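You operate a simulated robot arm through the tools that you are given. There is no shell and no other tool.

You are at the controls of a simulated two-armed robot. One attempt, no reset.

JOB
Pick up the yellow level stick with one hand, pass it to the other hand and put it on the top of the blue drum in front of the stirrer. Open the fittings drawer, take the hex purple fitting from the inside of the fittings drawer and leave it on the blue bay of the side bench and shut the drawer again. Pull the drawer of the stock counter open. The order is free.

Only the result counts: the job must be done as asked and must still hold three seconds after the hand-in. Knocking over, shifting, dropping, spilling or breaking anything else fails it.

ROBOT AND FRAMES
Two 7-joint arms with three-finger grippers on one trunk, on a base that moves. Base frame: it is fixed to the floor where the robot stands at the start and does not move with it; the origin is under the middle of the robot, x ahead of it, y to its left, z up. Readings come in mm, rad, newtons and seconds.
The left shoulder is at the start at [36, 154, 1023], the right one opposite. With the tool pointing down near the work surface each hand reaches from about 100 to 600 mm from the robot's upright axis, wherever it stands, measured 20 degrees to its own side. Places, roughly: blue bay of the side bench [-1000, -3400, 800]; drawer of the stock counter [1400, 200, 700]; fittings drawer [-3300, -4600, 700]; hex purple fitting (4x4x4 cm) [-3500, -4600, 700]; top of the blue drum in front of the stirrer (15x1 [-2020, -1160, 940]; yellow level stick [-2750, -2500, 500]. Payload 2.69 kg a hand.
The tool frame of a hand sits at the grasp point between the pads (the TCP): z along the fingers, y along the line on which they close. The tips reach 29 mm beyond it. The gripper opens to 120 mm; its body begins 78 mm behind the TCP.
Orientation is told as [roll, pitch, yaw] about the base's x, y, z axes, in that order, counted from this pose: with the fingers straight down and closing along the base's y, the tool's x points along the base's -x, its y along +y and its z along -z.

CONTROLS
- The arms move only by the tool apply_moves. It takes "left_rows", "right_rows" or both (then of equal length, played together; a hand with none holds still); each is a list of rows, each a list of 7 numbers: the turn, a rotation vector about the base's x, y, z in units of 6 degrees (1.0 is 6 degrees), then the shift along the base's x, y, z in units of 25 mm (1.0 is 25 mm), then the finger opening in mm, from 0 to 120. In form: [[ax, ay, az, x, y, z, jaw], ...]. A call has 1 to 20 rows; each row shifts and turns the commanded pose from where the row before left it. A call with a number of a shift or a turn outside -1 to 1 is refused whole. A row lasts 0.2 s, in which the tool goes at most 50 mm and 0.15 rad; a call with a longer step from one row to the next is refused whole, and so is a gripper value outside its range. Where a pose cannot be reached the arm comes as near as it can. A force on the tool above 40 N (or 10 N above the force at the start of the call, whichever is more), or a blocked arm, ends the call early, and 0.2 s more pass. The fingers move at their own pace (about 136.2 mm/s each) and stop on an object; they squeeze with about 24 N. The grip force told is the motor's: it shows also when the fingers shut on nothing. Time passes only in rows, and 0.2 s behind the last, so rows that do not move let the fingers close. The reply holds the time, the measured pose of the TCP, the force on the tool along the base axes, the opening and the grip force, in the units named above and with some noise, with the torque about the TCP (base axes, N m) and any sound that the robot's microphone picked up.
- Cameras (640 x 400 px; columns grow to the right, rows downward): "scene" is now at [144.1, 12.6, 1174.7]; the picture's right is [0.14, -0.99, 0.00], its down [-0.55, -0.08, -0.83] and it looks along [0.82, 0.12, -0.56] (base axes); focal length 249 px, centre (320, 200). "left" rides on the left gripper at [63, 0, -104] in its tool frame; the picture's right is [0.00, 1.00, 0.00], its down [-0.83, 0.00, -0.56] and it looks along [-0.56, 0.00, 0.83] (tool axes); focal length 275 px, centre (320, 200). "right" rides on the right gripper at [63, 0, -104] in its tool frame; the picture's right is [0.00, 1.00, 0.00], its down [-0.83, 0.00, -0.56] and it looks along [-0.56, 0.00, 0.83] (tool axes); focal length 275 px, centre (320, 200). There is no depth. A picture from a camera that has moved, and an enlarged one, comes with that camera's place and axes in the base frame and with its lens.
- get_image(camera): a new picture of that camera. The clock stands still meanwhile.
- raise_lower(by): moves the trunk up (or, below 0, down) by that many mm; the arms and the scene camera ride with it, the base frame stays. It gives what a move gives, with no picture.
- steer(legs): drives the robot by 1 to 6 legs, each [ahead, left, turn to the left] in mm, mm and rad, along the robot's own axes; the way and the turn of a leg run together, so that a leg with both is an arc; at most 1500 mm and 3.142 rad a leg. The arms and the cameras ride along, it lands a little off, and it stops where it bumps. It gives what a move gives.
- turn_head(pan, tilt): turns the head with the scene camera to pan (to the left, within 1.396 rad either way) and tilt (down, from -0.506 to 1.204), counted from straight ahead of the robot (the tilt from the chest, where the trunk bows). It gives what a move gives.
- zoom(camera, box): a new picture of the part [left, top, right, bottom] of that camera's present view, enlarged. The clock stands still meanwhile.
- close_job(): hands the job in; it is judged then, once.

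Places have to be worked out from the pictures, the camera data and where the tool is seen. Open the grippers and draw the arms clear of the work before you hand the job in, unless the task says otherwise.

The tools are called after "Emit:" by a JSON object that holds its "api" and its "payload". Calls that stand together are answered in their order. apply_moves: Moves the arms, as the interface text tells. Its arguments: {"type":"object","properties":{"left_rows":{"type":"array","items":{"type":"array","items":{"type":"number"}}},"right_rows":{"type":"array","items":{"type":"array","items":{"type":"number"}}}},"required":[]} The other tools are called the same way: raise_lower (by) moves the trunk up or down; steer (legs) drives the base; turn_head (pan, tilt) turns the head that bears the scene camera; get_image (camera) takes a picture; zoom (camera, box) takes an enlarged picture of a part of a camera's view; close_job () hands the job in.

At the start:

```text
time_s: 0.0
left_ee_pos: [432.9, 225.6, 855.6]
left_ee_rot: [0.0, -0.001, 0.001]
left_ft_force: [1.1, -0.2, 0.0]
left_torque: [-0.03, -0.02, 0.0]
left_finger_gap: 119.8
left_grip_force: 0.1
right_ee_pos: [429.7, -187.7, 843.2]
right_ee_rot: [0.0, -0.002, 0.0]
right_ft_force: [0.2, 0.6, 0.6]
right_torque: [0.03, 0.0, 0.01]
right_finger_gap: 120.1
right_grip_force: 0.1
trunk travel left (down, up): [-389.0, 49.0]
robot x, y, heading: [-2.0, 0.1, 0.002]
head pan, tilt (commanded): [0.143, 0.592]
```

scene: 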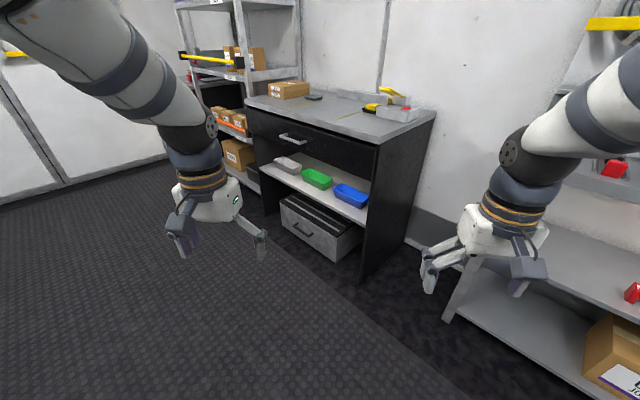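
right: 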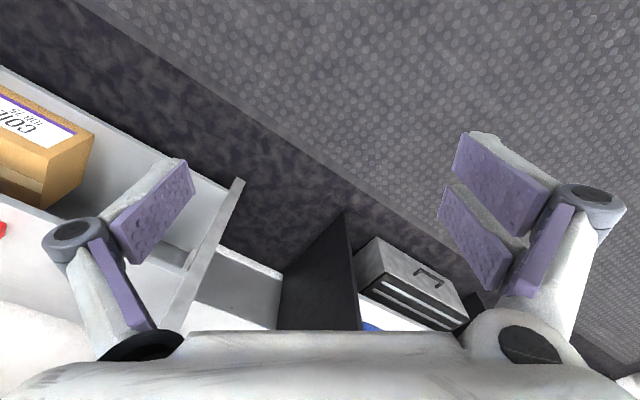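
left: 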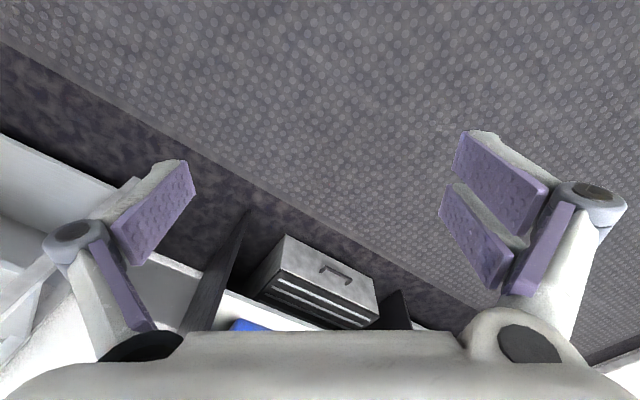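

The stock counter with its black drawer is ahead of me, slightly rotated. I zoom in on it to estimate the handle's place.

Emit:
{"api": "zoom", "payload": {"camera": "scene", "box": [220, 70, 460, 290]}}

Emit:
{"api": "get_image", "payload": {"camera": "scene"}}

```text
1.82 times, centred on (340, 180) of scene
camera zoom: at [144.1, 12.6, 1174.7], right [0.14, -0.99, 0.0], down [-0.55, -0.08, -0.83], along [0.82, 0.12, -0.56], focal length 452 px, centre (284, 236)
```

zoom: 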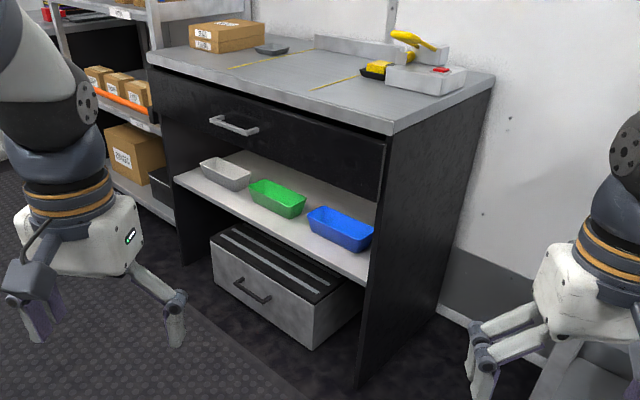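

```text
taken
camera scene: at [144.1, 12.6, 1174.7], right [0.14, -0.99, 0.0], down [-0.55, -0.08, -0.83], along [0.82, 0.12, -0.56], focal length 249 px, centre (320, 200)
```

scene: 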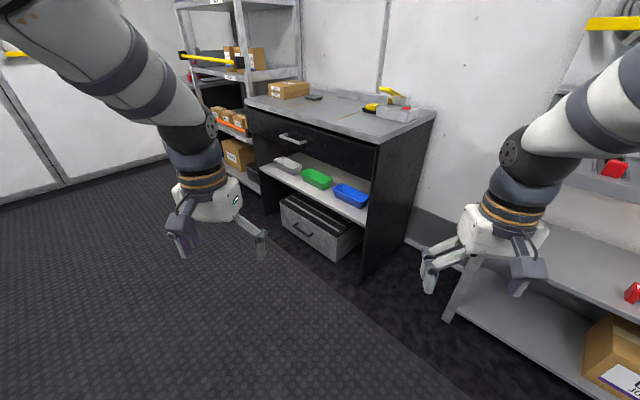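

The counter ahead matches the stated stock counter place. Before moving, I look around with the head to learn the room layout.

Emit:
{"api": "turn_head", "payload": {"pan": 0.25, "tilt": 0.35}}

Emit:
{"api": "get_image", "payload": {"camera": "scene"}}

Emit:
{"api": "turn_head", "payload": {"pan": 1.39, "tilt": 0.35}}

Emit:
{"api": "get_image", "payload": {"camera": "scene"}}

Emit:
{"api": "turn_head", "payload": {"pan": -1.39, "tilt": 0.35}}

Emit:
{"api": "get_image", "payload": {"camera": "scene"}}

```text
time_s: 0.8
left_ee_pos: [432.2, 225.6, 855.6]
left_ee_rot: [0.0, 0.001, 0.001]
left_ft_force: [-0.1, -1.4, 0.3]
left_torque: [0.01, 0.0, 0.02]
left_finger_gap: 120.1
left_grip_force: 0.0
right_ee_pos: [429.9, -188.9, 842.9]
right_ee_rot: [0.0, -0.002, 0.001]
right_ft_force: [-1.6, -0.7, 0.2]
right_torque: [0.02, -0.02, -0.02]
right_finger_gap: 120.1
right_grip_force: 0.0
trunk travel left (down, up): [-389.0, 49.0]
robot x, y, heading: [-0.2, 0.3, 0.005]
head pan, tilt (commanded): [0.25, 0.351]
```

```text
taken
camera scene: at [146.6, 22.9, 1196.6], right [0.25, -0.97, 0.0], down [-0.33, -0.08, -0.94], along [0.91, 0.23, -0.34], focal length 249 px, centre (320, 200)
```

scene: 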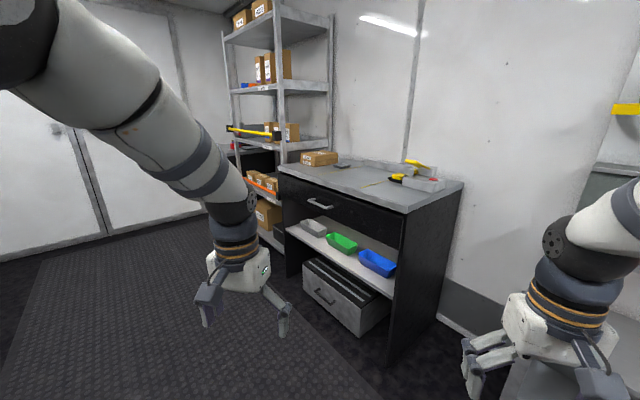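

```text
time_s: 2.1
left_ee_pos: [432.6, 226.2, 855.8]
left_ee_rot: [0.0, 0.001, 0.0]
left_ft_force: [-0.8, -0.1, -0.3]
left_torque: [0.02, -0.04, 0.0]
left_finger_gap: 119.9
left_grip_force: 0.1
right_ee_pos: [429.6, -187.3, 842.5]
right_ee_rot: [0.0, -0.002, 0.0]
right_ft_force: [0.6, 0.5, -0.2]
right_torque: [0.0, 0.0, 0.0]
right_finger_gap: 120.0
right_grip_force: 0.0
trunk travel left (down, up): [-389.0, 49.0]
robot x, y, heading: [3.0, 1.4, 0.001]
head pan, tilt (commanded): [1.389, 0.351]
```

```text
taken
camera scene: at [73.2, 91.5, 1196.7], right [0.98, -0.18, 0.0], down [-0.06, -0.34, -0.94], along [0.17, 0.92, -0.34], focal length 249 px, centre (320, 200)
```

scene: 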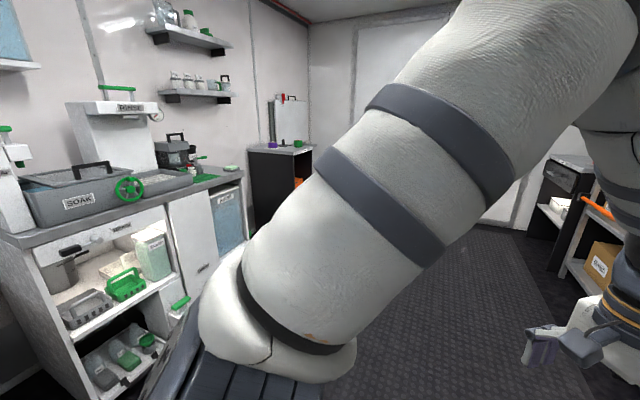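

```text
time_s: 4.6
left_ee_pos: [432.9, 225.0, 855.5]
left_ee_rot: [0.0, -0.001, 0.0]
left_ft_force: [-0.1, -0.2, 0.1]
left_torque: [0.04, 0.0, 0.0]
left_finger_gap: 120.2
left_grip_force: 0.0
right_ee_pos: [429.7, -187.9, 844.1]
right_ee_rot: [0.0, -0.001, 0.0]
right_ft_force: [-0.4, -1.4, -0.9]
right_torque: [0.02, 0.01, 0.02]
right_finger_gap: 119.9
right_grip_force: 0.1
trunk travel left (down, up): [-389.0, 49.0]
robot x, y, heading: [-1.4, -2.7, -0.004]
head pan, tilt (commanded): [-1.389, 0.351]
```

```text
taken
camera scene: at [73.2, -91.7, 1196.7], right [-0.98, -0.18, 0.0], down [-0.06, 0.34, -0.94], along [0.17, -0.92, -0.34], focal length 249 px, centre (320, 200)
```

scene: 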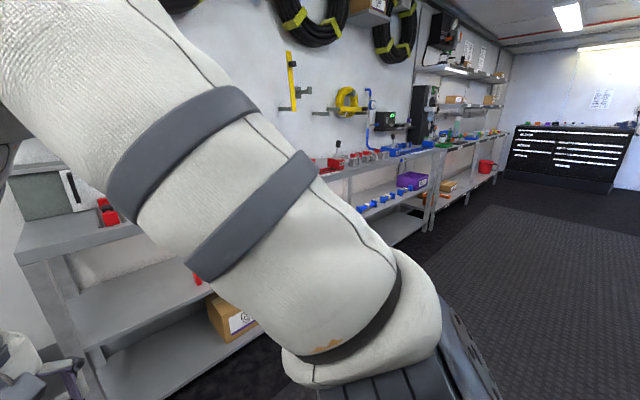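

I look back toward the counter and zoom for accurate edge measurements.

Emit:
{"api": "turn_head", "payload": {"pan": 0.15, "tilt": 0.4}}

Emit:
{"api": "zoom", "payload": {"camera": "scene", "box": [220, 120, 460, 270]}}

Emit:
{"api": "get_image", "payload": {"camera": "scene"}}

```text
time_s: 6.2
left_ee_pos: [432.5, 225.1, 856.5]
left_ee_rot: [0.0, 0.002, -0.002]
left_ft_force: [-0.4, -0.3, 0.3]
left_torque: [-0.01, 0.01, 0.01]
left_finger_gap: 120.0
left_grip_force: 0.1
right_ee_pos: [428.3, -187.3, 843.0]
right_ee_rot: [0.001, -0.001, -0.001]
right_ft_force: [-0.2, -0.5, -0.7]
right_torque: [0.0, 0.03, 0.0]
right_finger_gap: 119.8
right_grip_force: 0.0
trunk travel left (down, up): [-389.0, 49.0]
robot x, y, heading: [-1.2, 1.0, -0.001]
head pan, tilt (commanded): [0.15, 0.4]
```

```text
2.67 times, centred on (340, 195) of scene
camera zoom: at [148.0, 13.7, 1192.1], right [0.15, -0.99, 0.0], down [-0.38, -0.06, -0.92], along [0.91, 0.14, -0.39], focal length 664 px, centre (267, 213)
```

zoom: 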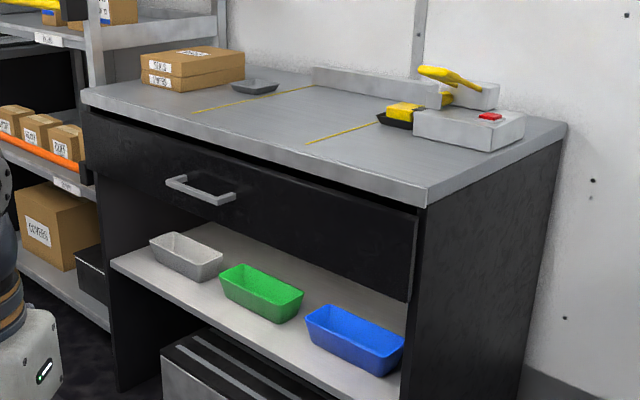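

```text
taken
camera scene: at [148.0, 13.7, 1192.1], right [0.15, -0.99, 0.0], down [-0.38, -0.06, -0.92], along [0.91, 0.14, -0.39], focal length 249 px, centre (320, 200)
```

scene: 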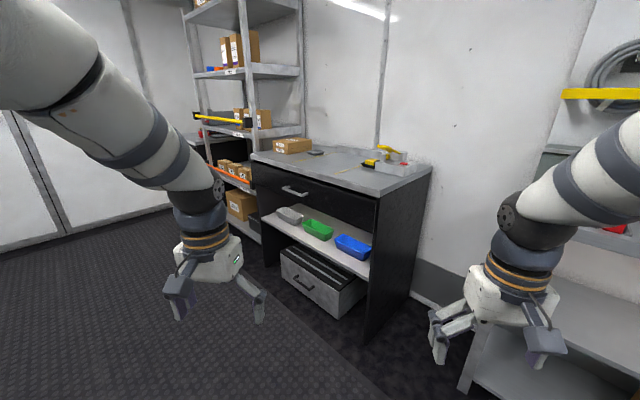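

From the vanishing lines the counter front faces along about (-0.81, 0.58), so I need heading ≈ -0.62; the handle is near (1316, 320, 731). I turn to face it and slide left so the left hand lines up, then look again.

Emit:
{"api": "steer", "payload": {"legs": [[0, 0, -0.622], [0, 800, 0]]}}

Emit:
{"api": "turn_head", "payload": {"pan": 0.0, "tilt": 0.5}}

Emit:
{"api": "get_image", "payload": {"camera": "scene"}}

```text
time_s: 14.4
left_ee_pos: [951.1, 579.8, 855.1]
left_ee_rot: [0.002, -0.001, -0.624]
left_ft_force: [0.1, -0.4, 0.2]
left_torque: [-0.02, 0.03, -0.01]
left_finger_gap: 120.2
left_grip_force: 0.0
right_ee_pos: [706.3, 245.7, 843.5]
right_ee_rot: [-0.001, -0.003, -0.622]
right_ft_force: [-0.2, -0.6, 0.9]
right_torque: [-0.01, 0.0, 0.0]
right_finger_gap: 120.2
right_grip_force: 0.1
trunk travel left (down, up): [-389.0, 49.0]
robot x, y, heading: [466.0, 648.3, -0.616]
head pan, tilt (commanded): [0.15, 0.4]
```

```text
time_s: 15.1
left_ee_pos: [951.1, 580.4, 855.3]
left_ee_rot: [0.001, 0.0, -0.624]
left_ft_force: [0.3, -0.6, 0.2]
left_torque: [0.05, 0.02, -0.04]
left_finger_gap: 120.0
left_grip_force: 0.0
right_ee_pos: [706.8, 246.0, 843.1]
right_ee_rot: [0.001, -0.003, -0.625]
right_ft_force: [0.4, 0.6, 0.4]
right_torque: [-0.01, -0.02, 0.04]
right_finger_gap: 119.8
right_grip_force: 0.1
trunk travel left (down, up): [-389.0, 49.0]
robot x, y, heading: [467.0, 649.4, -0.629]
head pan, tilt (commanded): [0.0, 0.499]
```

```text
taken
camera scene: at [587.6, 564.0, 1183.0], right [-0.58, -0.81, 0.0], down [-0.39, 0.28, -0.88], along [0.71, -0.51, -0.48], focal length 249 px, centre (320, 200)
```

scene: 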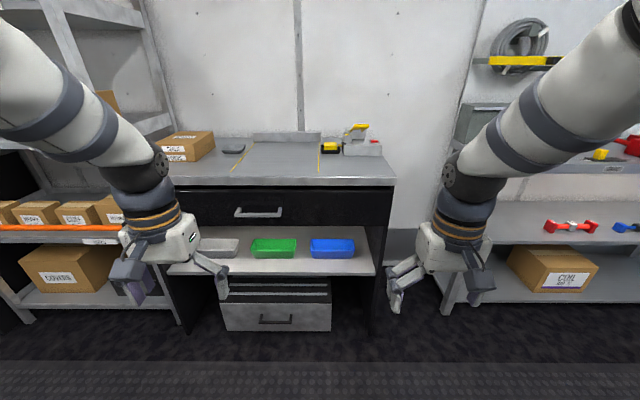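

The counter is now square ahead; triangulation puts the handle at about (1300, 315, 739). I zoom to measure the front-edge slope and handle.

Emit:
{"api": "zoom", "payload": {"camera": "scene", "box": [160, 120, 420, 283]}}

```text
2.45 times, centred on (290, 202) of scene
camera zoom: at [587.6, 564.0, 1183.0], right [-0.58, -0.81, 0.0], down [-0.39, 0.28, -0.88], along [0.71, -0.51, -0.48], focal length 611 px, centre (394, 196)
```

zoom: 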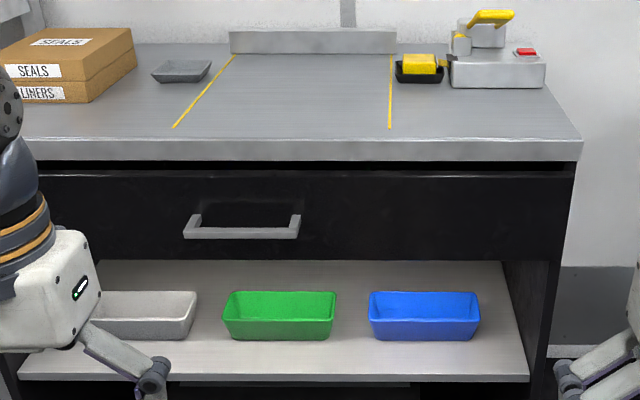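

The front edge is square to me within 0.01 rad; the bar is ~160 mm long with good clearance behind. I rotate the left hand to point forward with the fingers closing vertically, still well short of the counter.

Emit:
{"api": "apply_moves", "payload": {"left_rows": [[0.1544, -0.9481, -0.6792, 0.317, -0.228, -0.27, 120], [0.1544, -0.9481, -0.6792, 0.317, -0.228, -0.27, 120], [0.1544, -0.9481, -0.6792, 0.317, -0.228, -0.27, 120], [0.1544, -0.9481, -0.6792, 0.317, -0.228, -0.27, 120], [0.1544, -0.9481, -0.6792, 0.317, -0.228, -0.27, 120], [0.1544, -0.9481, -0.6792, 0.317, -0.228, -0.27, 120], [0.1544, -0.9481, -0.6792, 0.317, -0.228, -0.27, 120], [0.1544, -0.9481, -0.6792, 0.317, -0.228, -0.27, 120], [0.1544, -0.9481, -0.6792, 0.317, -0.228, -0.27, 120]]}}

Emit:
{"api": "get_image", "payload": {"camera": "scene"}}

```text
time_s: 17.1
left_ee_pos: [1009.2, 564.5, 800.7]
left_ee_rot: [0.712, -0.244, -1.251]
left_ft_force: [1.0, -0.3, -0.7]
left_torque: [-0.02, 0.0, 0.05]
left_finger_gap: 120.1
left_grip_force: 0.0
left hand out of reach, approached as far as the arm can: row 6, 7, 8
right_ee_pos: [707.4, 245.4, 842.7]
right_ee_rot: [-0.001, -0.001, -0.623]
right_ft_force: [-0.6, 0.4, -0.2]
right_torque: [-0.02, 0.0, -0.02]
right_finger_gap: 120.4
right_grip_force: 0.2
trunk travel left (down, up): [-389.0, 49.0]
robot x, y, heading: [467.0, 649.1, -0.624]
head pan, tilt (commanded): [0.0, 0.499]
```

```text
taken
camera scene: at [587.9, 564.0, 1182.9], right [-0.58, -0.81, 0.0], down [-0.39, 0.28, -0.88], along [0.71, -0.51, -0.48], focal length 249 px, centre (320, 200)
```

scene: 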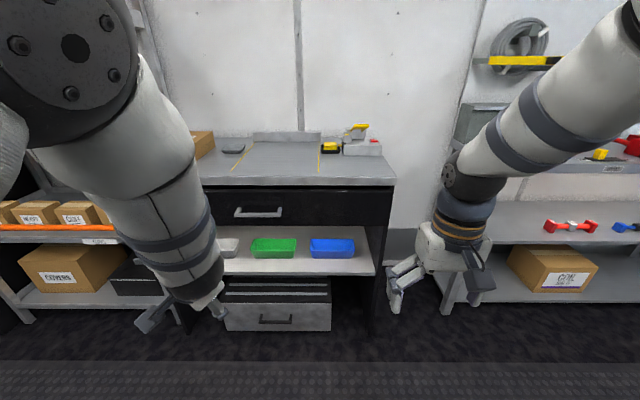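

Some rows were out of reach on the diagonal path. I bring the hand back to a plain forward-down 45° pose (closing horizontally), which should be easy, before pitching further.

Emit:
{"api": "apply_moves", "payload": {"left_rows": [[-0.835, 0.209, 0.252, 0, 0, 0, 120], [-0.835, 0.209, 0.252, 0, 0, 0, 120], [-0.835, 0.209, 0.252, 0, 0, 0, 120], [-0.835, 0.209, 0.252, 0, 0, 0, 120], [-0.835, 0.209, 0.252, 0, 0, 0, 120], [-0.835, 0.209, 0.252, 0, 0, 0, 120], [-0.835, 0.209, 0.252, 0, 0, 0, 120], [-0.835, 0.209, 0.252, 0, 0, 0, 120], [-0.835, 0.209, 0.252, 0, 0, 0, 120]]}}

Emit:
{"api": "get_image", "payload": {"camera": "scene"}}

```text
time_s: 19.1
left_ee_pos: [1008.4, 563.5, 801.1]
left_ee_rot: [0.001, -0.79, -0.623]
left_ft_force: [-0.1, 0.1, -0.2]
left_torque: [-0.03, -0.02, -0.01]
left_finger_gap: 120.3
left_grip_force: 0.0
right_ee_pos: [707.2, 245.3, 842.5]
right_ee_rot: [0.001, -0.002, -0.624]
right_ft_force: [0.8, 0.0, 0.1]
right_torque: [-0.02, 0.02, 0.03]
right_finger_gap: 120.0
right_grip_force: 0.0
trunk travel left (down, up): [-389.0, 49.0]
robot x, y, heading: [464.4, 650.2, -0.622]
head pan, tilt (commanded): [0.0, 0.499]
```

```text
taken
camera scene: at [587.7, 564.2, 1183.0], right [-0.58, -0.81, 0.0], down [-0.39, 0.28, -0.88], along [0.71, -0.51, -0.48], focal length 249 px, centre (320, 200)
```

scene: 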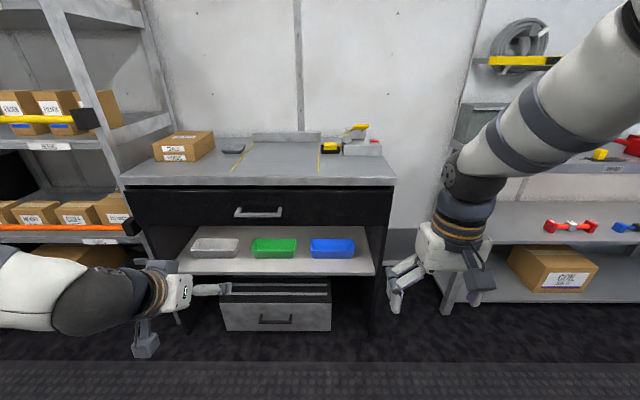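

That pose was reached exactly. Now I pitch the remaining 45° so that the fingers point straight forward, moving a little ahead meanwhile.

Emit:
{"api": "apply_moves", "payload": {"left_rows": [[-0.5843, -0.8116, 0, 0.26, -0.187, -0.2, 120], [-0.5843, -0.8116, 0, 0.26, -0.187, -0.2, 120], [-0.5843, -0.8116, 0, 0.26, -0.187, -0.2, 120], [-0.5843, -0.8116, 0, 0.26, -0.187, -0.2, 120], [-0.5843, -0.8116, 0, 0.26, -0.187, -0.2, 120], [-0.5843, -0.8116, 0, 0.26, -0.187, -0.2, 120], [-0.5843, -0.8116, 0, 0.26, -0.187, -0.2, 120], [-0.28, -0.39, 0, 0, 0, 0, 120]]}}

Emit:
{"api": "get_image", "payload": {"camera": "scene"}}

```text
time_s: 20.9
left_ee_pos: [1017.1, 557.0, 793.7]
left_ee_rot: [0.003, -0.945, -0.624]
left_ft_force: [0.0, 1.1, 0.4]
left_torque: [0.0, 0.02, 0.01]
left_finger_gap: 120.1
left_grip_force: 0.1
left hand out of reach, approached as far as the arm can: row 2, 3, 4, 5, 6, 7, 8
right_ee_pos: [706.9, 246.5, 842.5]
right_ee_rot: [-0.001, -0.001, -0.624]
right_ft_force: [0.5, -0.8, 0.0]
right_torque: [0.0, 0.02, -0.02]
right_finger_gap: 120.2
right_grip_force: 0.0
trunk travel left (down, up): [-389.0, 49.0]
robot x, y, heading: [467.7, 649.3, -0.624]
head pan, tilt (commanded): [0.0, 0.499]
```

```text
taken
camera scene: at [587.5, 563.9, 1183.0], right [-0.58, -0.81, 0.0], down [-0.39, 0.28, -0.88], along [0.71, -0.51, -0.48], focal length 249 px, centre (320, 200)
```

scene: 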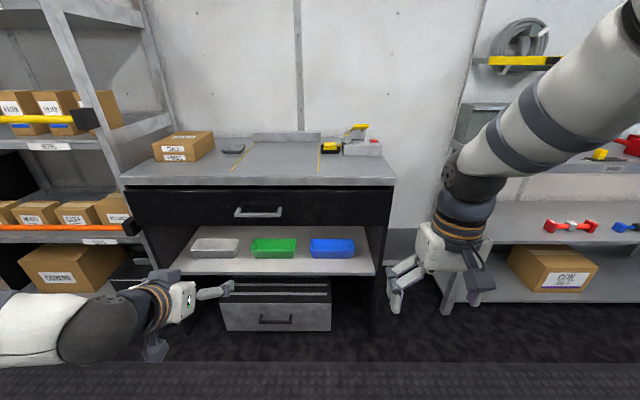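

The pitch stalls at about 54°; likely the wrist is too near the body. I extend the hand forward 160 mm while pitching slowly.

Emit:
{"api": "apply_moves", "payload": {"left_rows": [[0, 0, 0, 0.649, -0.467, 0, 120], [0, 0, 0, 0.649, -0.467, 0, 120], [0, 0, 0, 0.649, -0.467, 0, 120], [0, 0, 0, 0.649, -0.467, 0, 120], [-0.5843, -0.8116, 0, 0.649, -0.467, 0, 120], [-0.5843, -0.8116, 0, 0.649, -0.467, 0, 120], [-0.5843, -0.8116, 0, 0.649, -0.467, 0, 120], [-0.5843, -0.8116, 0, 0.649, -0.467, 0, 120], [-0.5843, -0.8116, 0, 0, 0, 0, 120], [-0.5843, -0.8116, 0, 0, 0, 0, 120]]}}

Emit:
{"api": "get_image", "payload": {"camera": "scene"}}

```text
time_s: 23.1
left_ee_pos: [1079.4, 483.4, 792.8]
left_ee_rot: [-0.025, -1.012, -0.641]
left_ft_force: [-0.8, -0.2, 0.6]
left_torque: [0.02, 0.0, 0.01]
left_finger_gap: 120.3
left_grip_force: 0.1
left hand out of reach, approached as far as the arm can: row 5, 6, 7, 8, 9, 10
right_ee_pos: [705.6, 247.1, 843.5]
right_ee_rot: [0.001, -0.002, -0.625]
right_ft_force: [-0.4, -0.5, -0.4]
right_torque: [0.0, 0.02, 0.01]
right_finger_gap: 119.7
right_grip_force: 0.0
trunk travel left (down, up): [-389.0, 49.0]
robot x, y, heading: [467.0, 647.0, -0.625]
head pan, tilt (commanded): [0.0, 0.499]
```

```text
taken
camera scene: at [587.5, 563.9, 1183.0], right [-0.58, -0.81, 0.0], down [-0.39, 0.28, -0.88], along [0.71, -0.51, -0.48], focal length 249 px, centre (320, 200)
```

scene: 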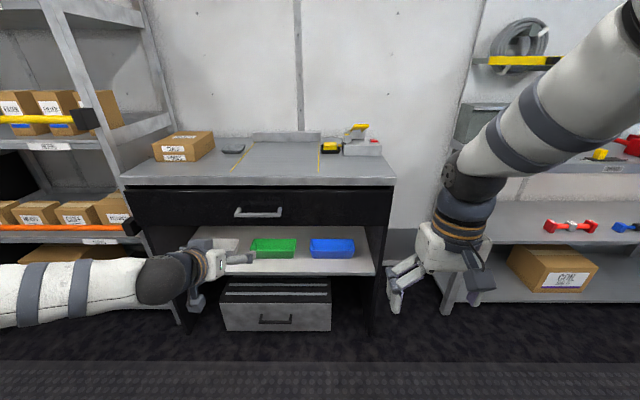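

The hand reaches pitch ≈ 58°. Lowering the trunk should bring the shoulder nearer to handle height and make a horizontal hand easier, so I lower by 200 mm and raise the hand back.

Emit:
{"api": "raise_lower", "payload": {"by": -200}}

Emit:
{"api": "apply_moves", "payload": {"left_rows": [[0, 0, 0, 0, 0, 1, 120], [0, 0, 0, 0, 0, 1, 120], [0, 0, 0, 0, 0, 1, 120], [0, 0, 0, 0, 0, 1, 120], [0, 0, 0, 0, 0, 1, 120], [-0.5843, -0.8116, 0, 0, 0, 0.5, 120], [-0.5843, -0.8116, 0, 0, 0, 0.5, 120], [-0.5843, -0.8116, 0, 0, 0, 0, 120], [-0.5843, -0.8116, 0, 0, 0, 0, 120], [-0.5843, -0.8116, 0, 0, 0, 0, 120]]}}

Emit:
{"api": "get_image", "payload": {"camera": "scene"}}

```text
time_s: 25.3
left_ee_pos: [1080.5, 485.1, 592.6]
left_ee_rot: [-0.027, -1.01, -0.642]
left_ft_force: [-0.1, 0.5, 0.9]
left_torque: [0.02, 0.0, -0.02]
left_finger_gap: 120.0
left_grip_force: 0.0
right_ee_pos: [687.9, 259.0, 552.7]
right_ee_rot: [-0.002, 0.256, -0.622]
right_ft_force: [0.9, -0.1, 0.0]
right_torque: [0.0, -0.01, 0.01]
right_finger_gap: 120.5
right_grip_force: 0.1
trunk travel left (down, up): [-189.0, 249.0]
robot x, y, heading: [466.1, 650.1, -0.623]
head pan, tilt (commanded): [0.0, 0.499]
```

```text
time_s: 27.5
left_ee_pos: [1081.1, 485.6, 741.1]
left_ee_rot: [-0.011, -1.272, -0.654]
left_ft_force: [0.4, -0.5, 0.2]
left_torque: [0.02, 0.01, 0.01]
left_finger_gap: 119.9
left_grip_force: 0.0
left hand out of reach, approached as far as the arm can: row 8, 9, 10
right_ee_pos: [688.4, 259.9, 550.9]
right_ee_rot: [0.001, 0.257, -0.624]
right_ft_force: [-0.1, 0.3, -1.2]
right_torque: [0.0, 0.0, 0.02]
right_finger_gap: 119.9
right_grip_force: 0.0
trunk travel left (down, up): [-189.0, 249.0]
robot x, y, heading: [470.6, 644.9, -0.621]
head pan, tilt (commanded): [0.0, 0.499]
```

```text
taken
camera scene: at [642.4, 524.6, 971.0], right [-0.58, -0.81, 0.0], down [-0.39, 0.28, -0.88], along [0.71, -0.51, -0.48], focal length 249 px, centre (320, 200)
```

scene: 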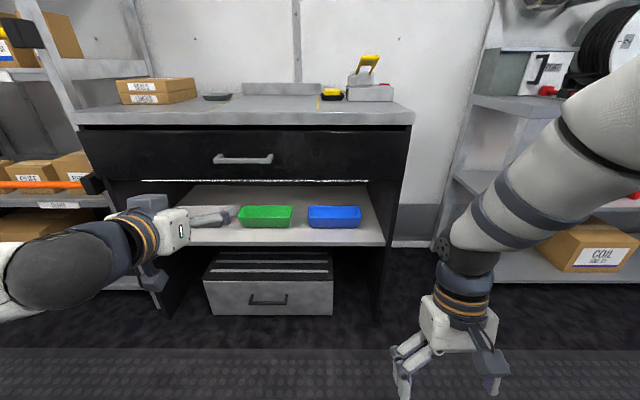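

With the trunk lowered the hand reached z=741 and about 17° below horizontal. Now I roll it about its own axis by -90° so the fingers close vertically.

Emit:
{"api": "apply_moves", "payload": {"left_rows": [[-0.759, 0.581, 0.294, 0, 0, 0, 120], [-0.759, 0.581, 0.294, 0, 0, 0, 120], [-0.759, 0.581, 0.294, 0, 0, 0, 120], [-0.759, 0.581, 0.294, 0, 0, 0, 120], [-0.759, 0.581, 0.294, 0, 0, 0, 120], [-0.759, 0.581, 0.294, 0, 0, 0, 120], [-0.759, 0.581, 0.294, 0, 0, 0, 120], [-0.759, 0.581, 0.294, 0, 0, 0, 120], [-0.759, 0.581, 0.294, 0, 0, 0, 120], [-0.759, 0.581, 0.294, 0, 0, 0, 120], [-0.759, 0.581, 0.294, 0, 0, 0, 120], [-0.759, 0.581, 0.294, 0, 0, 0, 120], [-0.759, 0.581, 0.294, 0, 0, 0, 120], [-0.759, 0.581, 0.294, 0, 0, 0, 120], [-0.759, 0.581, 0.294, 0, 0, 0, 120]]}}

Emit:
{"api": "get_image", "payload": {"camera": "scene"}}

Emit:
{"api": "get_image", "payload": {"camera": "left"}}

```text
time_s: 30.7
left_ee_pos: [1081.2, 485.3, 742.5]
left_ee_rot: [-1.276, 0.003, 0.911]
left_ft_force: [0.2, -0.4, 0.8]
left_torque: [-0.02, -0.03, -0.02]
left_finger_gap: 120.0
left_grip_force: 0.0
right_ee_pos: [688.1, 258.4, 550.6]
right_ee_rot: [0.0, 0.257, -0.622]
right_ft_force: [0.0, -0.3, 0.2]
right_torque: [0.01, -0.02, -0.03]
right_finger_gap: 119.9
right_grip_force: 0.1
trunk travel left (down, up): [-189.0, 249.0]
robot x, y, heading: [465.8, 647.3, -0.62]
head pan, tilt (commanded): [0.0, 0.499]
```

```text
taken
camera scene: at [642.4, 524.6, 971.0], right [-0.58, -0.81, 0.0], down [-0.39, 0.28, -0.88], along [0.71, -0.51, -0.48], focal length 249 px, centre (320, 200)
```

scene: 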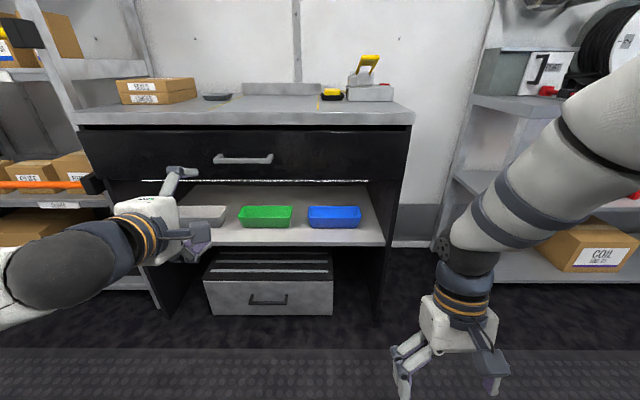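

```text
taken
camera left: at [962.5, 495.8, 772.8], right [-0.23, 0.18, -0.96], down [0.09, 0.98, 0.16], along [0.97, -0.05, -0.24], focal length 275 px, centre (320, 200)
```

left: 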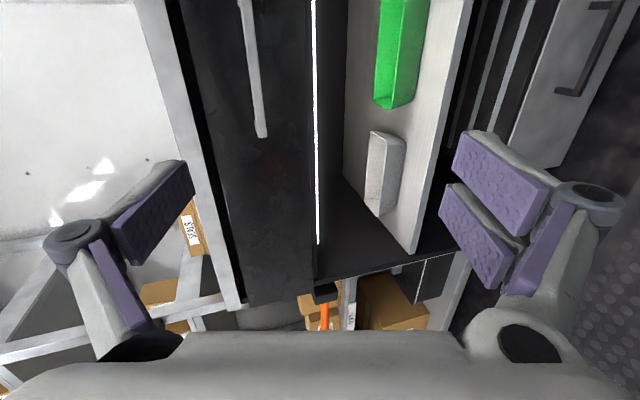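

The roll worked: the fingers now close vertically and point at the counter. Ray from the new camera spot gives the handle at about (1300, 314, 738), agreeing with before. I zoom once more to refine.

Emit:
{"api": "zoom", "payload": {"camera": "scene", "box": [80, 90, 320, 240]}}

Emit:
{"api": "zoom", "payload": {"camera": "left", "box": [120, 0, 440, 200]}}

```text
2.67 times, centred on (200, 165) of scene
camera zoom: at [642.4, 524.6, 971.0], right [-0.58, -0.81, 0.0], down [-0.39, 0.28, -0.88], along [0.71, -0.51, -0.48], focal length 664 px, centre (640, 293)
```

zoom: 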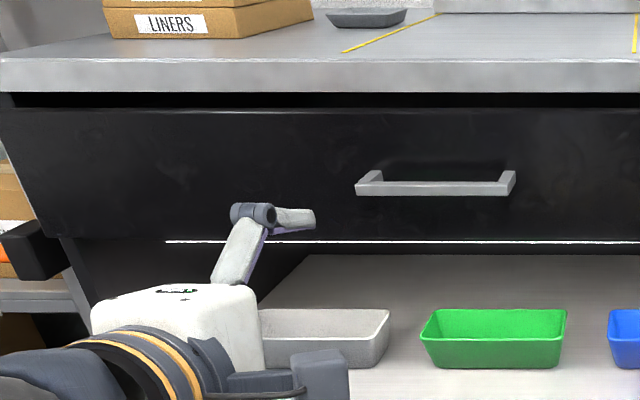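

```text
2.00 times, centred on (280, 100) of left
camera zoom: at [962.5, 495.8, 772.8], right [-0.23, 0.18, -0.96], down [0.09, 0.98, 0.16], along [0.97, -0.05, -0.24], focal length 551 px, centre (400, 400)
```

zoom: 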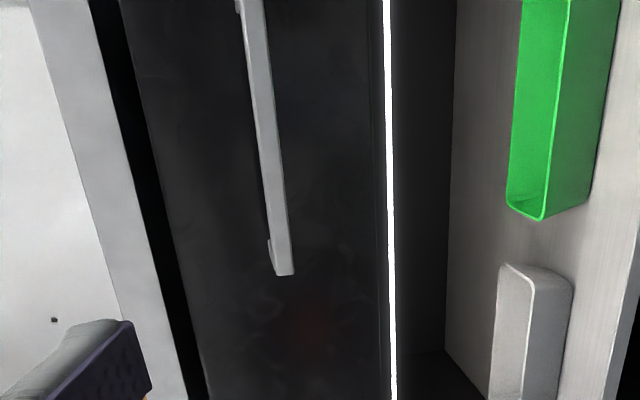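

The handle is ~278 mm ahead of the TCP and within 10 mm laterally and vertically. I drive forward 200 mm and check again, with the jaw narrowed to 90 mm.

Emit:
{"api": "steer", "payload": {"legs": [[200, 0, 0]]}}

Emit:
{"api": "apply_moves", "payload": {"left_rows": [[0, 0, 0, 0, 0, 0, 90], [0, 0, 0, 0, 0, 0, 90]]}}

Emit:
{"api": "get_image", "payload": {"camera": "scene"}}

Emit:
{"api": "get_image", "payload": {"camera": "left"}}

```text
time_s: 32.3
left_ee_pos: [1241.8, 371.1, 742.4]
left_ee_rot: [-1.276, 0.001, 0.911]
left_ft_force: [-0.6, 0.1, -0.1]
left_torque: [0.01, 0.01, 0.0]
left_finger_gap: 119.9
left_grip_force: 0.0
right_ee_pos: [850.1, 143.8, 551.5]
right_ee_rot: [0.0, 0.256, -0.622]
right_ft_force: [0.0, -0.8, 0.1]
right_torque: [0.0, -0.02, 0.01]
right_finger_gap: 120.1
right_grip_force: 0.0
trunk travel left (down, up): [-189.0, 249.0]
robot x, y, heading: [630.4, 533.8, -0.617]
head pan, tilt (commanded): [0.0, 0.499]
```

```text
time_s: 32.9
left_ee_pos: [1242.7, 370.4, 743.3]
left_ee_rot: [-1.278, 0.0, 0.914]
left_ft_force: [1.0, -0.6, 0.1]
left_torque: [-0.01, 0.02, 0.01]
left_finger_gap: 90.1
left_grip_force: 0.1
right_ee_pos: [849.9, 144.5, 552.2]
right_ee_rot: [-0.001, 0.255, -0.622]
right_ft_force: [0.1, -0.5, 0.2]
right_torque: [0.0, -0.02, -0.04]
right_finger_gap: 120.0
right_grip_force: 0.1
trunk travel left (down, up): [-189.0, 249.0]
robot x, y, heading: [630.6, 533.4, -0.621]
head pan, tilt (commanded): [0.0, 0.499]
```

```text
taken
camera scene: at [803.7, 409.2, 971.0], right [-0.58, -0.81, 0.0], down [-0.39, 0.28, -0.88], along [0.71, -0.51, -0.48], focal length 249 px, centre (320, 200)
```

scene: 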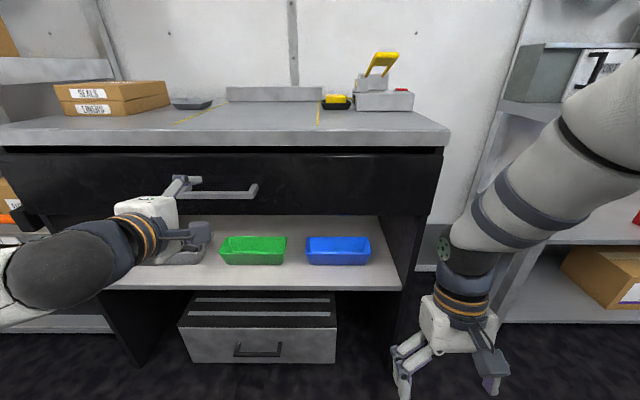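

```text
taken
camera left: at [1123.9, 380.8, 772.8], right [-0.23, 0.18, -0.96], down [0.09, 0.98, 0.16], along [0.97, -0.05, -0.24], focal length 275 px, centre (320, 200)
```

left: 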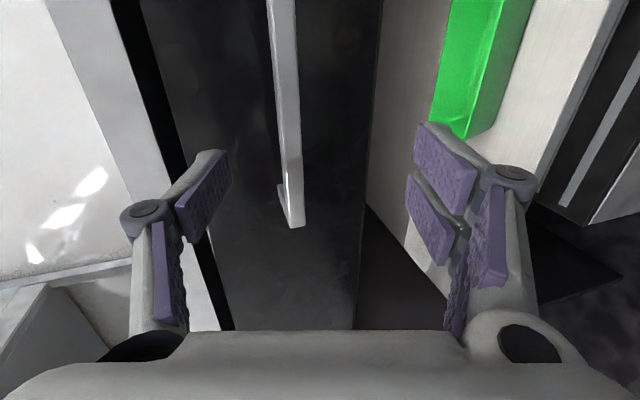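

The bar end appears at about (1350, 384, 740), consistent; the bar is centred between the fingers. I drive forward another 55 mm and check.

Emit:
{"api": "steer", "payload": {"legs": [[55, 0, 0]]}}

Emit:
{"api": "zoom", "payload": {"camera": "scene", "box": [80, 100, 320, 250]}}

Emit:
{"api": "get_image", "payload": {"camera": "left"}}

```text
time_s: 33.9
left_ee_pos: [1287.1, 339.4, 743.3]
left_ee_rot: [-1.276, 0.0, 0.912]
left_ft_force: [-0.6, -1.0, 0.2]
left_torque: [0.0, 0.0, 0.01]
left_finger_gap: 89.8
left_grip_force: 0.1
right_ee_pos: [895.0, 112.0, 551.4]
right_ee_rot: [-0.002, 0.258, -0.622]
right_ft_force: [-0.1, 0.4, -0.5]
right_torque: [0.01, 0.0, -0.02]
right_finger_gap: 120.1
right_grip_force: 0.1
trunk travel left (down, up): [-189.0, 249.0]
robot x, y, heading: [674.7, 497.3, -0.623]
head pan, tilt (commanded): [0.0, 0.499]
```

```text
2.67 times, centred on (200, 175) of scene
camera zoom: at [848.3, 377.2, 970.9], right [-0.58, -0.81, 0.0], down [-0.39, 0.28, -0.88], along [0.71, -0.51, -0.48], focal length 664 px, centre (640, 267)
```

zoom: 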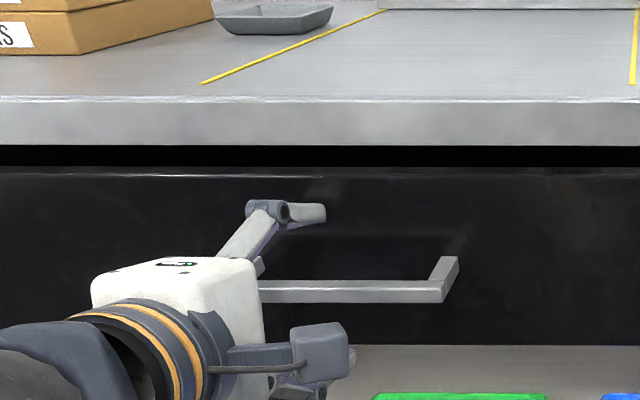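

```text
taken
camera left: at [1168.5, 348.8, 772.6], right [-0.23, 0.18, -0.96], down [0.09, 0.98, 0.16], along [0.97, -0.05, -0.24], focal length 275 px, centre (320, 200)
```

left: 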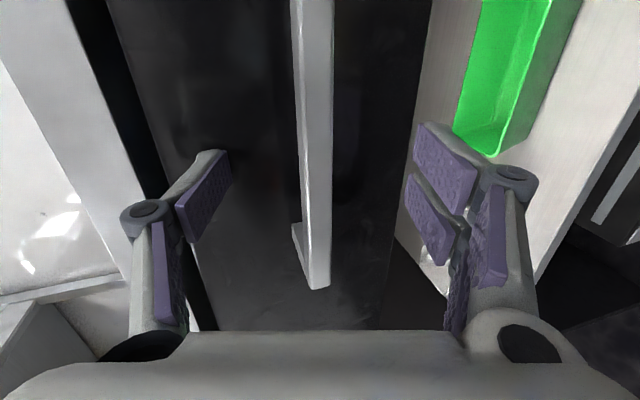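

The TCP is at forward-coordinate 846 and the bar near 858, so it lies about at the pads. I nudge 8 mm forward and close on the bar.

Emit:
{"api": "apply_moves", "payload": {"left_rows": [[0, 0, 0, 0.26, -0.187, -0.05, 90], [0, 0, 0, 0, 0, 0, 40], [0, 0, 0, 0, 0, 0, 0], [0, 0, 0, 0, 0, 0, 0], [0, 0, 0, 0, 0, 0, 0], [0, 0, 0, 0, 0, 0, 0]]}}

Emit:
{"api": "get_image", "payload": {"camera": "left"}}

Emit:
{"api": "zoom", "payload": {"camera": "scene", "box": [80, 100, 320, 250]}}

```text
time_s: 35.2
left_ee_pos: [1294.1, 333.5, 742.1]
left_ee_rot: [-1.277, 0.001, 0.913]
left_ft_force: [4.5, -0.8, 6.2]
left_torque: [-0.99, 0.42, 0.13]
left_finger_gap: 13.8
left_grip_force: 39.3
right_ee_pos: [894.1, 110.9, 550.7]
right_ee_rot: [0.0, 0.257, -0.621]
right_ft_force: [-0.4, 0.6, -0.2]
right_torque: [0.01, -0.01, 0.02]
right_finger_gap: 120.0
right_grip_force: 0.1
trunk travel left (down, up): [-189.0, 249.0]
robot x, y, heading: [666.3, 499.7, -0.624]
head pan, tilt (commanded): [0.0, 0.499]
```

```text
taken
camera left: at [1175.0, 344.4, 772.0], right [-0.23, 0.18, -0.96], down [0.09, 0.98, 0.16], along [0.97, -0.05, -0.24], focal length 275 px, centre (320, 200)
```

left: 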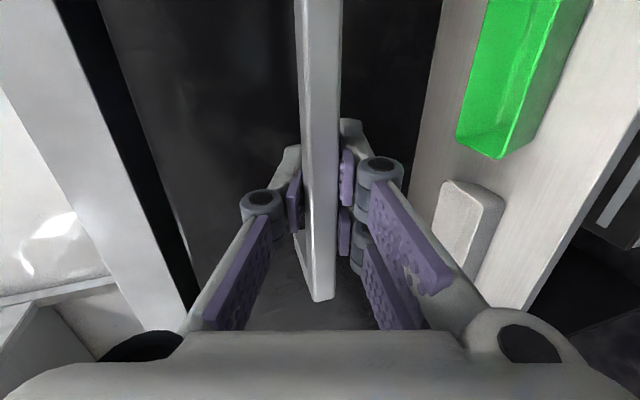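

```text
2.67 times, centred on (200, 175) of scene
camera zoom: at [848.2, 377.4, 971.0], right [-0.58, -0.81, 0.0], down [-0.39, 0.28, -0.88], along [0.71, -0.51, -0.48], focal length 664 px, centre (640, 267)
```

zoom: 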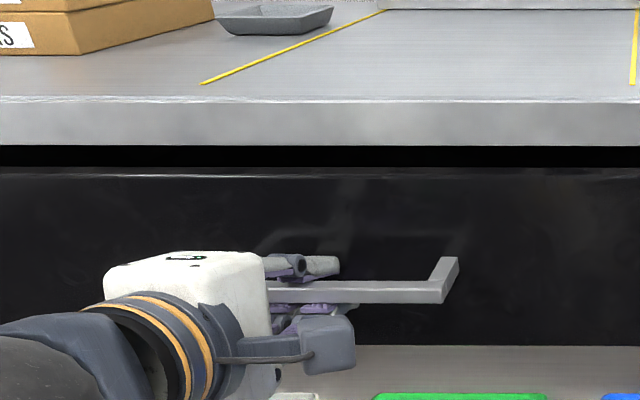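

The bar is gripped (gap 13.8 mm, 39 N). I pull back 60 mm with the arm to feel the drawer's resistance.

Emit:
{"api": "apply_moves", "payload": {"left_rows": [[0, 0, 0, -0.4, 0.29, 0, 0], [0, 0, 0, -0.49, 0.35, 0, 0], [0, 0, 0, -0.49, 0.35, 0, 0], [0, 0, 0, -0.49, 0.35, 0, 0]]}}

Emit:
{"api": "zoom", "payload": {"camera": "scene", "box": [80, 100, 400, 300]}}

```text
time_s: 36.2
left_ee_pos: [1247.7, 367.7, 742.1]
left_ee_rot: [-1.267, 0.003, 0.909]
left_ft_force: [-2.5, -3.3, -6.1]
left_torque: [-0.93, 0.21, 0.97]
left_finger_gap: 14.0
left_grip_force: 40.2
right_ee_pos: [894.7, 111.3, 552.2]
right_ee_rot: [-0.001, 0.256, -0.622]
right_ft_force: [-0.1, 0.2, -0.8]
right_torque: [0.01, 0.0, 0.0]
right_finger_gap: 120.0
right_grip_force: 0.0
trunk travel left (down, up): [-189.0, 249.0]
robot x, y, heading: [673.3, 503.4, -0.621]
head pan, tilt (commanded): [0.0, 0.499]
```

```text
2.00 times, centred on (240, 200) of scene
camera zoom: at [848.3, 377.0, 970.8], right [-0.58, -0.81, 0.0], down [-0.39, 0.28, -0.88], along [0.71, -0.51, -0.48], focal length 498 px, centre (480, 200)
```

zoom: 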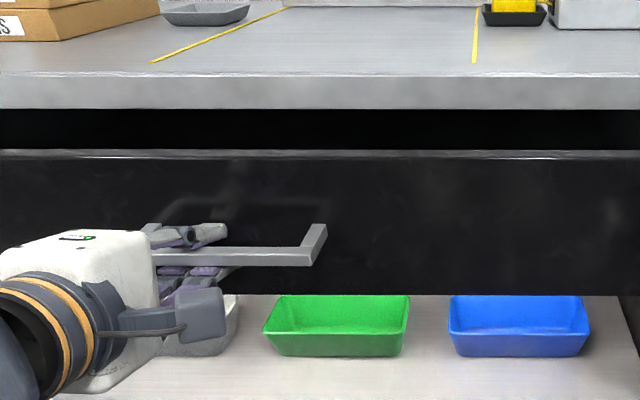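

The drawer slides out easily. I continue pulling by backing the base 200 mm with the grip held.

Emit:
{"api": "steer", "payload": {"legs": [[-200, 0, 0]]}}

Emit:
{"api": "get_image", "payload": {"camera": "scene"}}

```text
time_s: 37.9
left_ee_pos: [1085.7, 484.0, 741.1]
left_ee_rot: [-1.267, 0.001, 0.913]
left_ft_force: [-1.9, -3.3, -22.0]
left_torque: [-1.23, 0.16, 0.01]
left_finger_gap: 13.4
left_grip_force: 39.0
right_ee_pos: [732.5, 227.7, 551.7]
right_ee_rot: [-0.001, 0.256, -0.622]
right_ft_force: [0.0, -0.4, 0.3]
right_torque: [-0.01, -0.03, 0.01]
right_finger_gap: 119.9
right_grip_force: 0.1
trunk travel left (down, up): [-189.0, 249.0]
robot x, y, heading: [511.4, 616.4, -0.623]
head pan, tilt (commanded): [0.0, 0.499]
```

```text
taken
camera scene: at [686.8, 493.3, 970.6], right [-0.58, -0.81, 0.0], down [-0.39, 0.28, -0.88], along [0.71, -0.51, -0.48], focal length 249 px, centre (320, 200)
```

scene: 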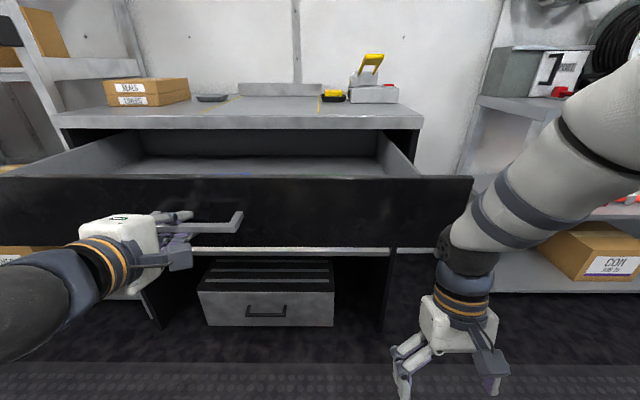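

The drawer is about 257 mm out. I pull a little more with the force-watched arm to see whether it reaches a stop.

Emit:
{"api": "apply_moves", "payload": {"left_rows": [[0, 0, 0, -0.5, 0.36, 0, 0], [0, 0, 0, -0.5, 0.36, 0, 0], [0, 0, 0, -0.5, 0.36, 0, 0], [0, 0, 0, -0.5, 0.36, 0, 0]]}}

Emit:
{"api": "get_image", "payload": {"camera": "scene"}}

```text
time_s: 38.9
left_ee_pos: [1063.6, 500.8, 742.3]
left_ee_rot: [-1.263, 0.002, 0.909]
left_ft_force: [-6.1, -6.9, -12.9]
left_torque: [-0.9, 0.17, 1.09]
left_finger_gap: 13.6
left_grip_force: 39.2
left hand out of reach, approached as far as the arm can: row 2, 3, 4
right_ee_pos: [732.1, 228.2, 551.5]
right_ee_rot: [-0.001, 0.257, -0.621]
right_ft_force: [-0.3, 0.0, -0.3]
right_torque: [0.02, 0.01, 0.01]
right_finger_gap: 120.1
right_grip_force: 0.1
trunk travel left (down, up): [-189.0, 249.0]
robot x, y, heading: [506.7, 617.9, -0.623]
head pan, tilt (commanded): [0.0, 0.499]
```

```text
taken
camera scene: at [685.8, 493.0, 970.8], right [-0.58, -0.81, 0.0], down [-0.39, 0.28, -0.88], along [0.71, -0.51, -0.48], focal length 249 px, centre (320, 200)
```

scene: 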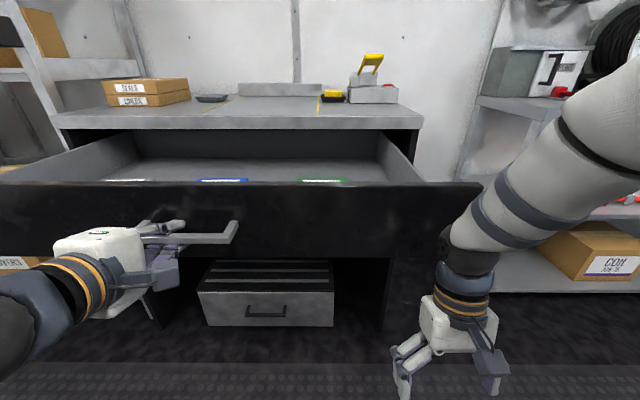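

Arm limits stopped the extra pull, not the drawer. I back the base another 40 mm and read the forces.

Emit:
{"api": "steer", "payload": {"legs": [[-40, 0, 0]]}}

Emit:
{"api": "get_image", "payload": {"camera": "scene"}}

```text
time_s: 39.7
left_ee_pos: [1032.6, 523.4, 742.0]
left_ee_rot: [-1.263, 0.001, 0.909]
left_ft_force: [-7.4, -8.5, -17.8]
left_torque: [-1.34, 0.3, -0.3]
left_finger_gap: 12.8
left_grip_force: 39.5
right_ee_pos: [699.4, 250.7, 551.5]
right_ee_rot: [-0.001, 0.256, -0.622]
right_ft_force: [-0.3, 1.1, -0.5]
right_torque: [-0.01, -0.01, 0.0]
right_finger_gap: 119.9
right_grip_force: 0.1
trunk travel left (down, up): [-189.0, 249.0]
robot x, y, heading: [475.3, 641.2, -0.623]
head pan, tilt (commanded): [0.0, 0.499]
```

```text
taken
camera scene: at [653.8, 516.0, 970.7], right [-0.58, -0.81, 0.0], down [-0.39, 0.28, -0.88], along [0.71, -0.51, -0.48], focal length 249 px, centre (320, 200)
```

scene: 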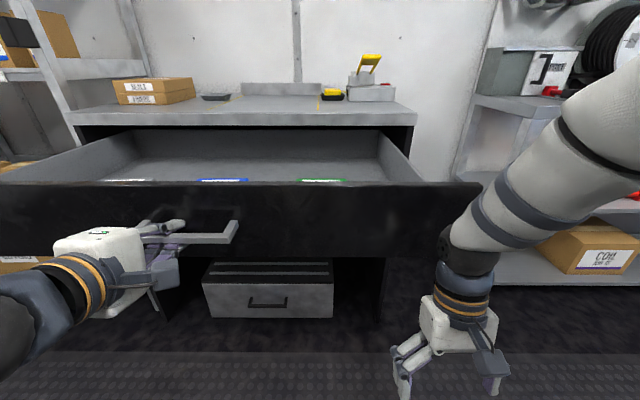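

About 323 mm out and still sliding with little load. I try another 40 mm.

Emit:
{"api": "steer", "payload": {"legs": [[-40, 0, 0]]}}

Emit:
{"api": "get_image", "payload": {"camera": "scene"}}

```text
time_s: 40.6
left_ee_pos: [999.3, 547.0, 741.3]
left_ee_rot: [-1.264, 0.005, 0.91]
left_ft_force: [-2.1, -1.8, -7.0]
left_torque: [-1.02, 0.19, 0.4]
left_finger_gap: 12.8
left_grip_force: 39.8
right_ee_pos: [667.2, 274.2, 550.5]
right_ee_rot: [-0.001, 0.258, -0.623]
right_ft_force: [-0.1, -1.4, -0.4]
right_torque: [0.02, 0.01, -0.06]
right_finger_gap: 119.9
right_grip_force: 0.1
trunk travel left (down, up): [-189.0, 249.0]
robot x, y, heading: [447.4, 666.0, -0.625]
head pan, tilt (commanded): [0.0, 0.499]
```

```text
taken
camera scene: at [621.2, 539.9, 970.9], right [-0.58, -0.81, 0.0], down [-0.39, 0.28, -0.88], along [0.71, -0.51, -0.48], focal length 249 px, centre (320, 200)
```

scene: 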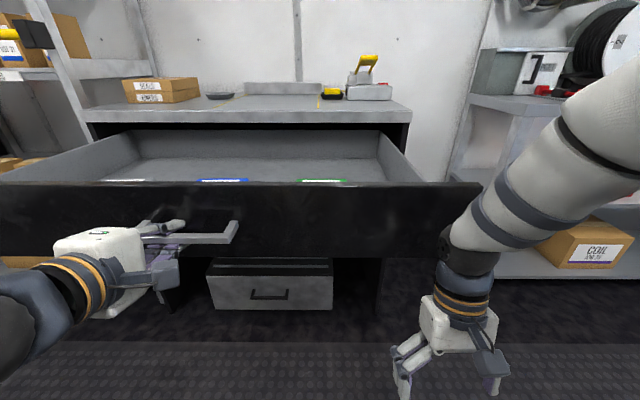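

The drawer is ~364 mm open, plenty. I release the bar (jaw 90) and back straight away.

Emit:
{"api": "apply_moves", "payload": {"left_rows": [[0, 0, 0, 0, 0, 0, 90], [0, 0, 0, 0, 0, 0, 90], [0, 0, 0, 0, 0, 0, 90], [0, 0, 0, 0, 0, 0, 90]]}}

Emit:
{"api": "get_image", "payload": {"camera": "left"}}

```text
time_s: 41.6
left_ee_pos: [999.8, 547.3, 742.3]
left_ee_rot: [-1.263, 0.002, 0.91]
left_ft_force: [-0.7, -0.2, -0.8]
left_torque: [-0.01, 0.0, -0.01]
left_finger_gap: 90.1
left_grip_force: 0.0
right_ee_pos: [668.2, 274.9, 551.5]
right_ee_rot: [0.001, 0.257, -0.621]
right_ft_force: [-0.2, -1.5, -0.1]
right_torque: [-0.04, 0.01, -0.05]
right_finger_gap: 120.2
right_grip_force: 0.0
trunk travel left (down, up): [-189.0, 249.0]
robot x, y, heading: [445.9, 665.3, -0.625]
head pan, tilt (commanded): [0.0, 0.499]
```

```text
taken
camera left: at [880.8, 558.2, 773.7], right [-0.24, 0.19, -0.95], down [0.09, 0.98, 0.17], along [0.97, -0.05, -0.25], focal length 275 px, centre (320, 200)
```

left: 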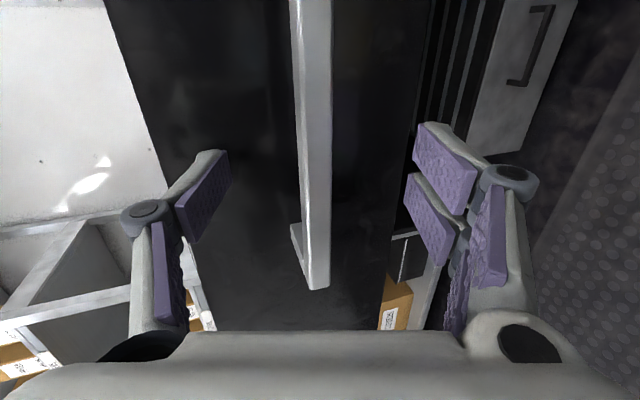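

The fingers are clear around the bar. I back off 150 mm and look.

Emit:
{"api": "steer", "payload": {"legs": [[-150, 0, 0]]}}

Emit:
{"api": "get_image", "payload": {"camera": "scene"}}

```text
time_s: 43.0
left_ee_pos: [876.8, 635.5, 742.7]
left_ee_rot: [-1.263, 0.003, 0.912]
left_ft_force: [0.2, -0.4, 0.7]
left_torque: [-0.01, 0.03, 0.0]
left_finger_gap: 90.2
left_grip_force: 0.1
right_ee_pos: [546.2, 360.7, 551.4]
right_ee_rot: [0.001, 0.257, -0.621]
right_ft_force: [0.4, -0.3, -0.1]
right_torque: [0.01, 0.03, -0.02]
right_finger_gap: 119.8
right_grip_force: 0.1
trunk travel left (down, up): [-189.0, 249.0]
robot x, y, heading: [325.0, 750.8, -0.616]
head pan, tilt (commanded): [0.0, 0.499]
```

```text
taken
camera scene: at [499.3, 627.3, 971.0], right [-0.58, -0.81, 0.0], down [-0.39, 0.28, -0.88], along [0.71, -0.51, -0.48], focal length 249 px, centre (320, 200)
```

scene: 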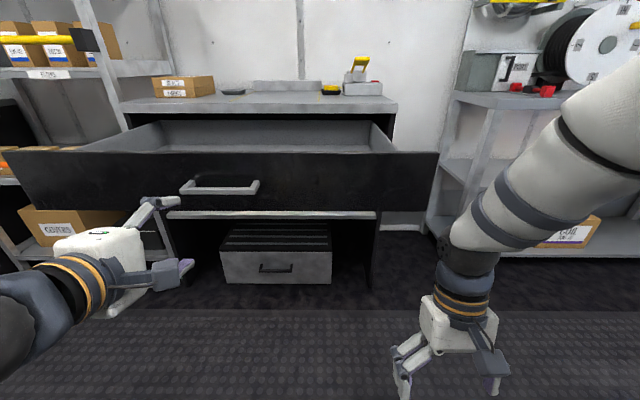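

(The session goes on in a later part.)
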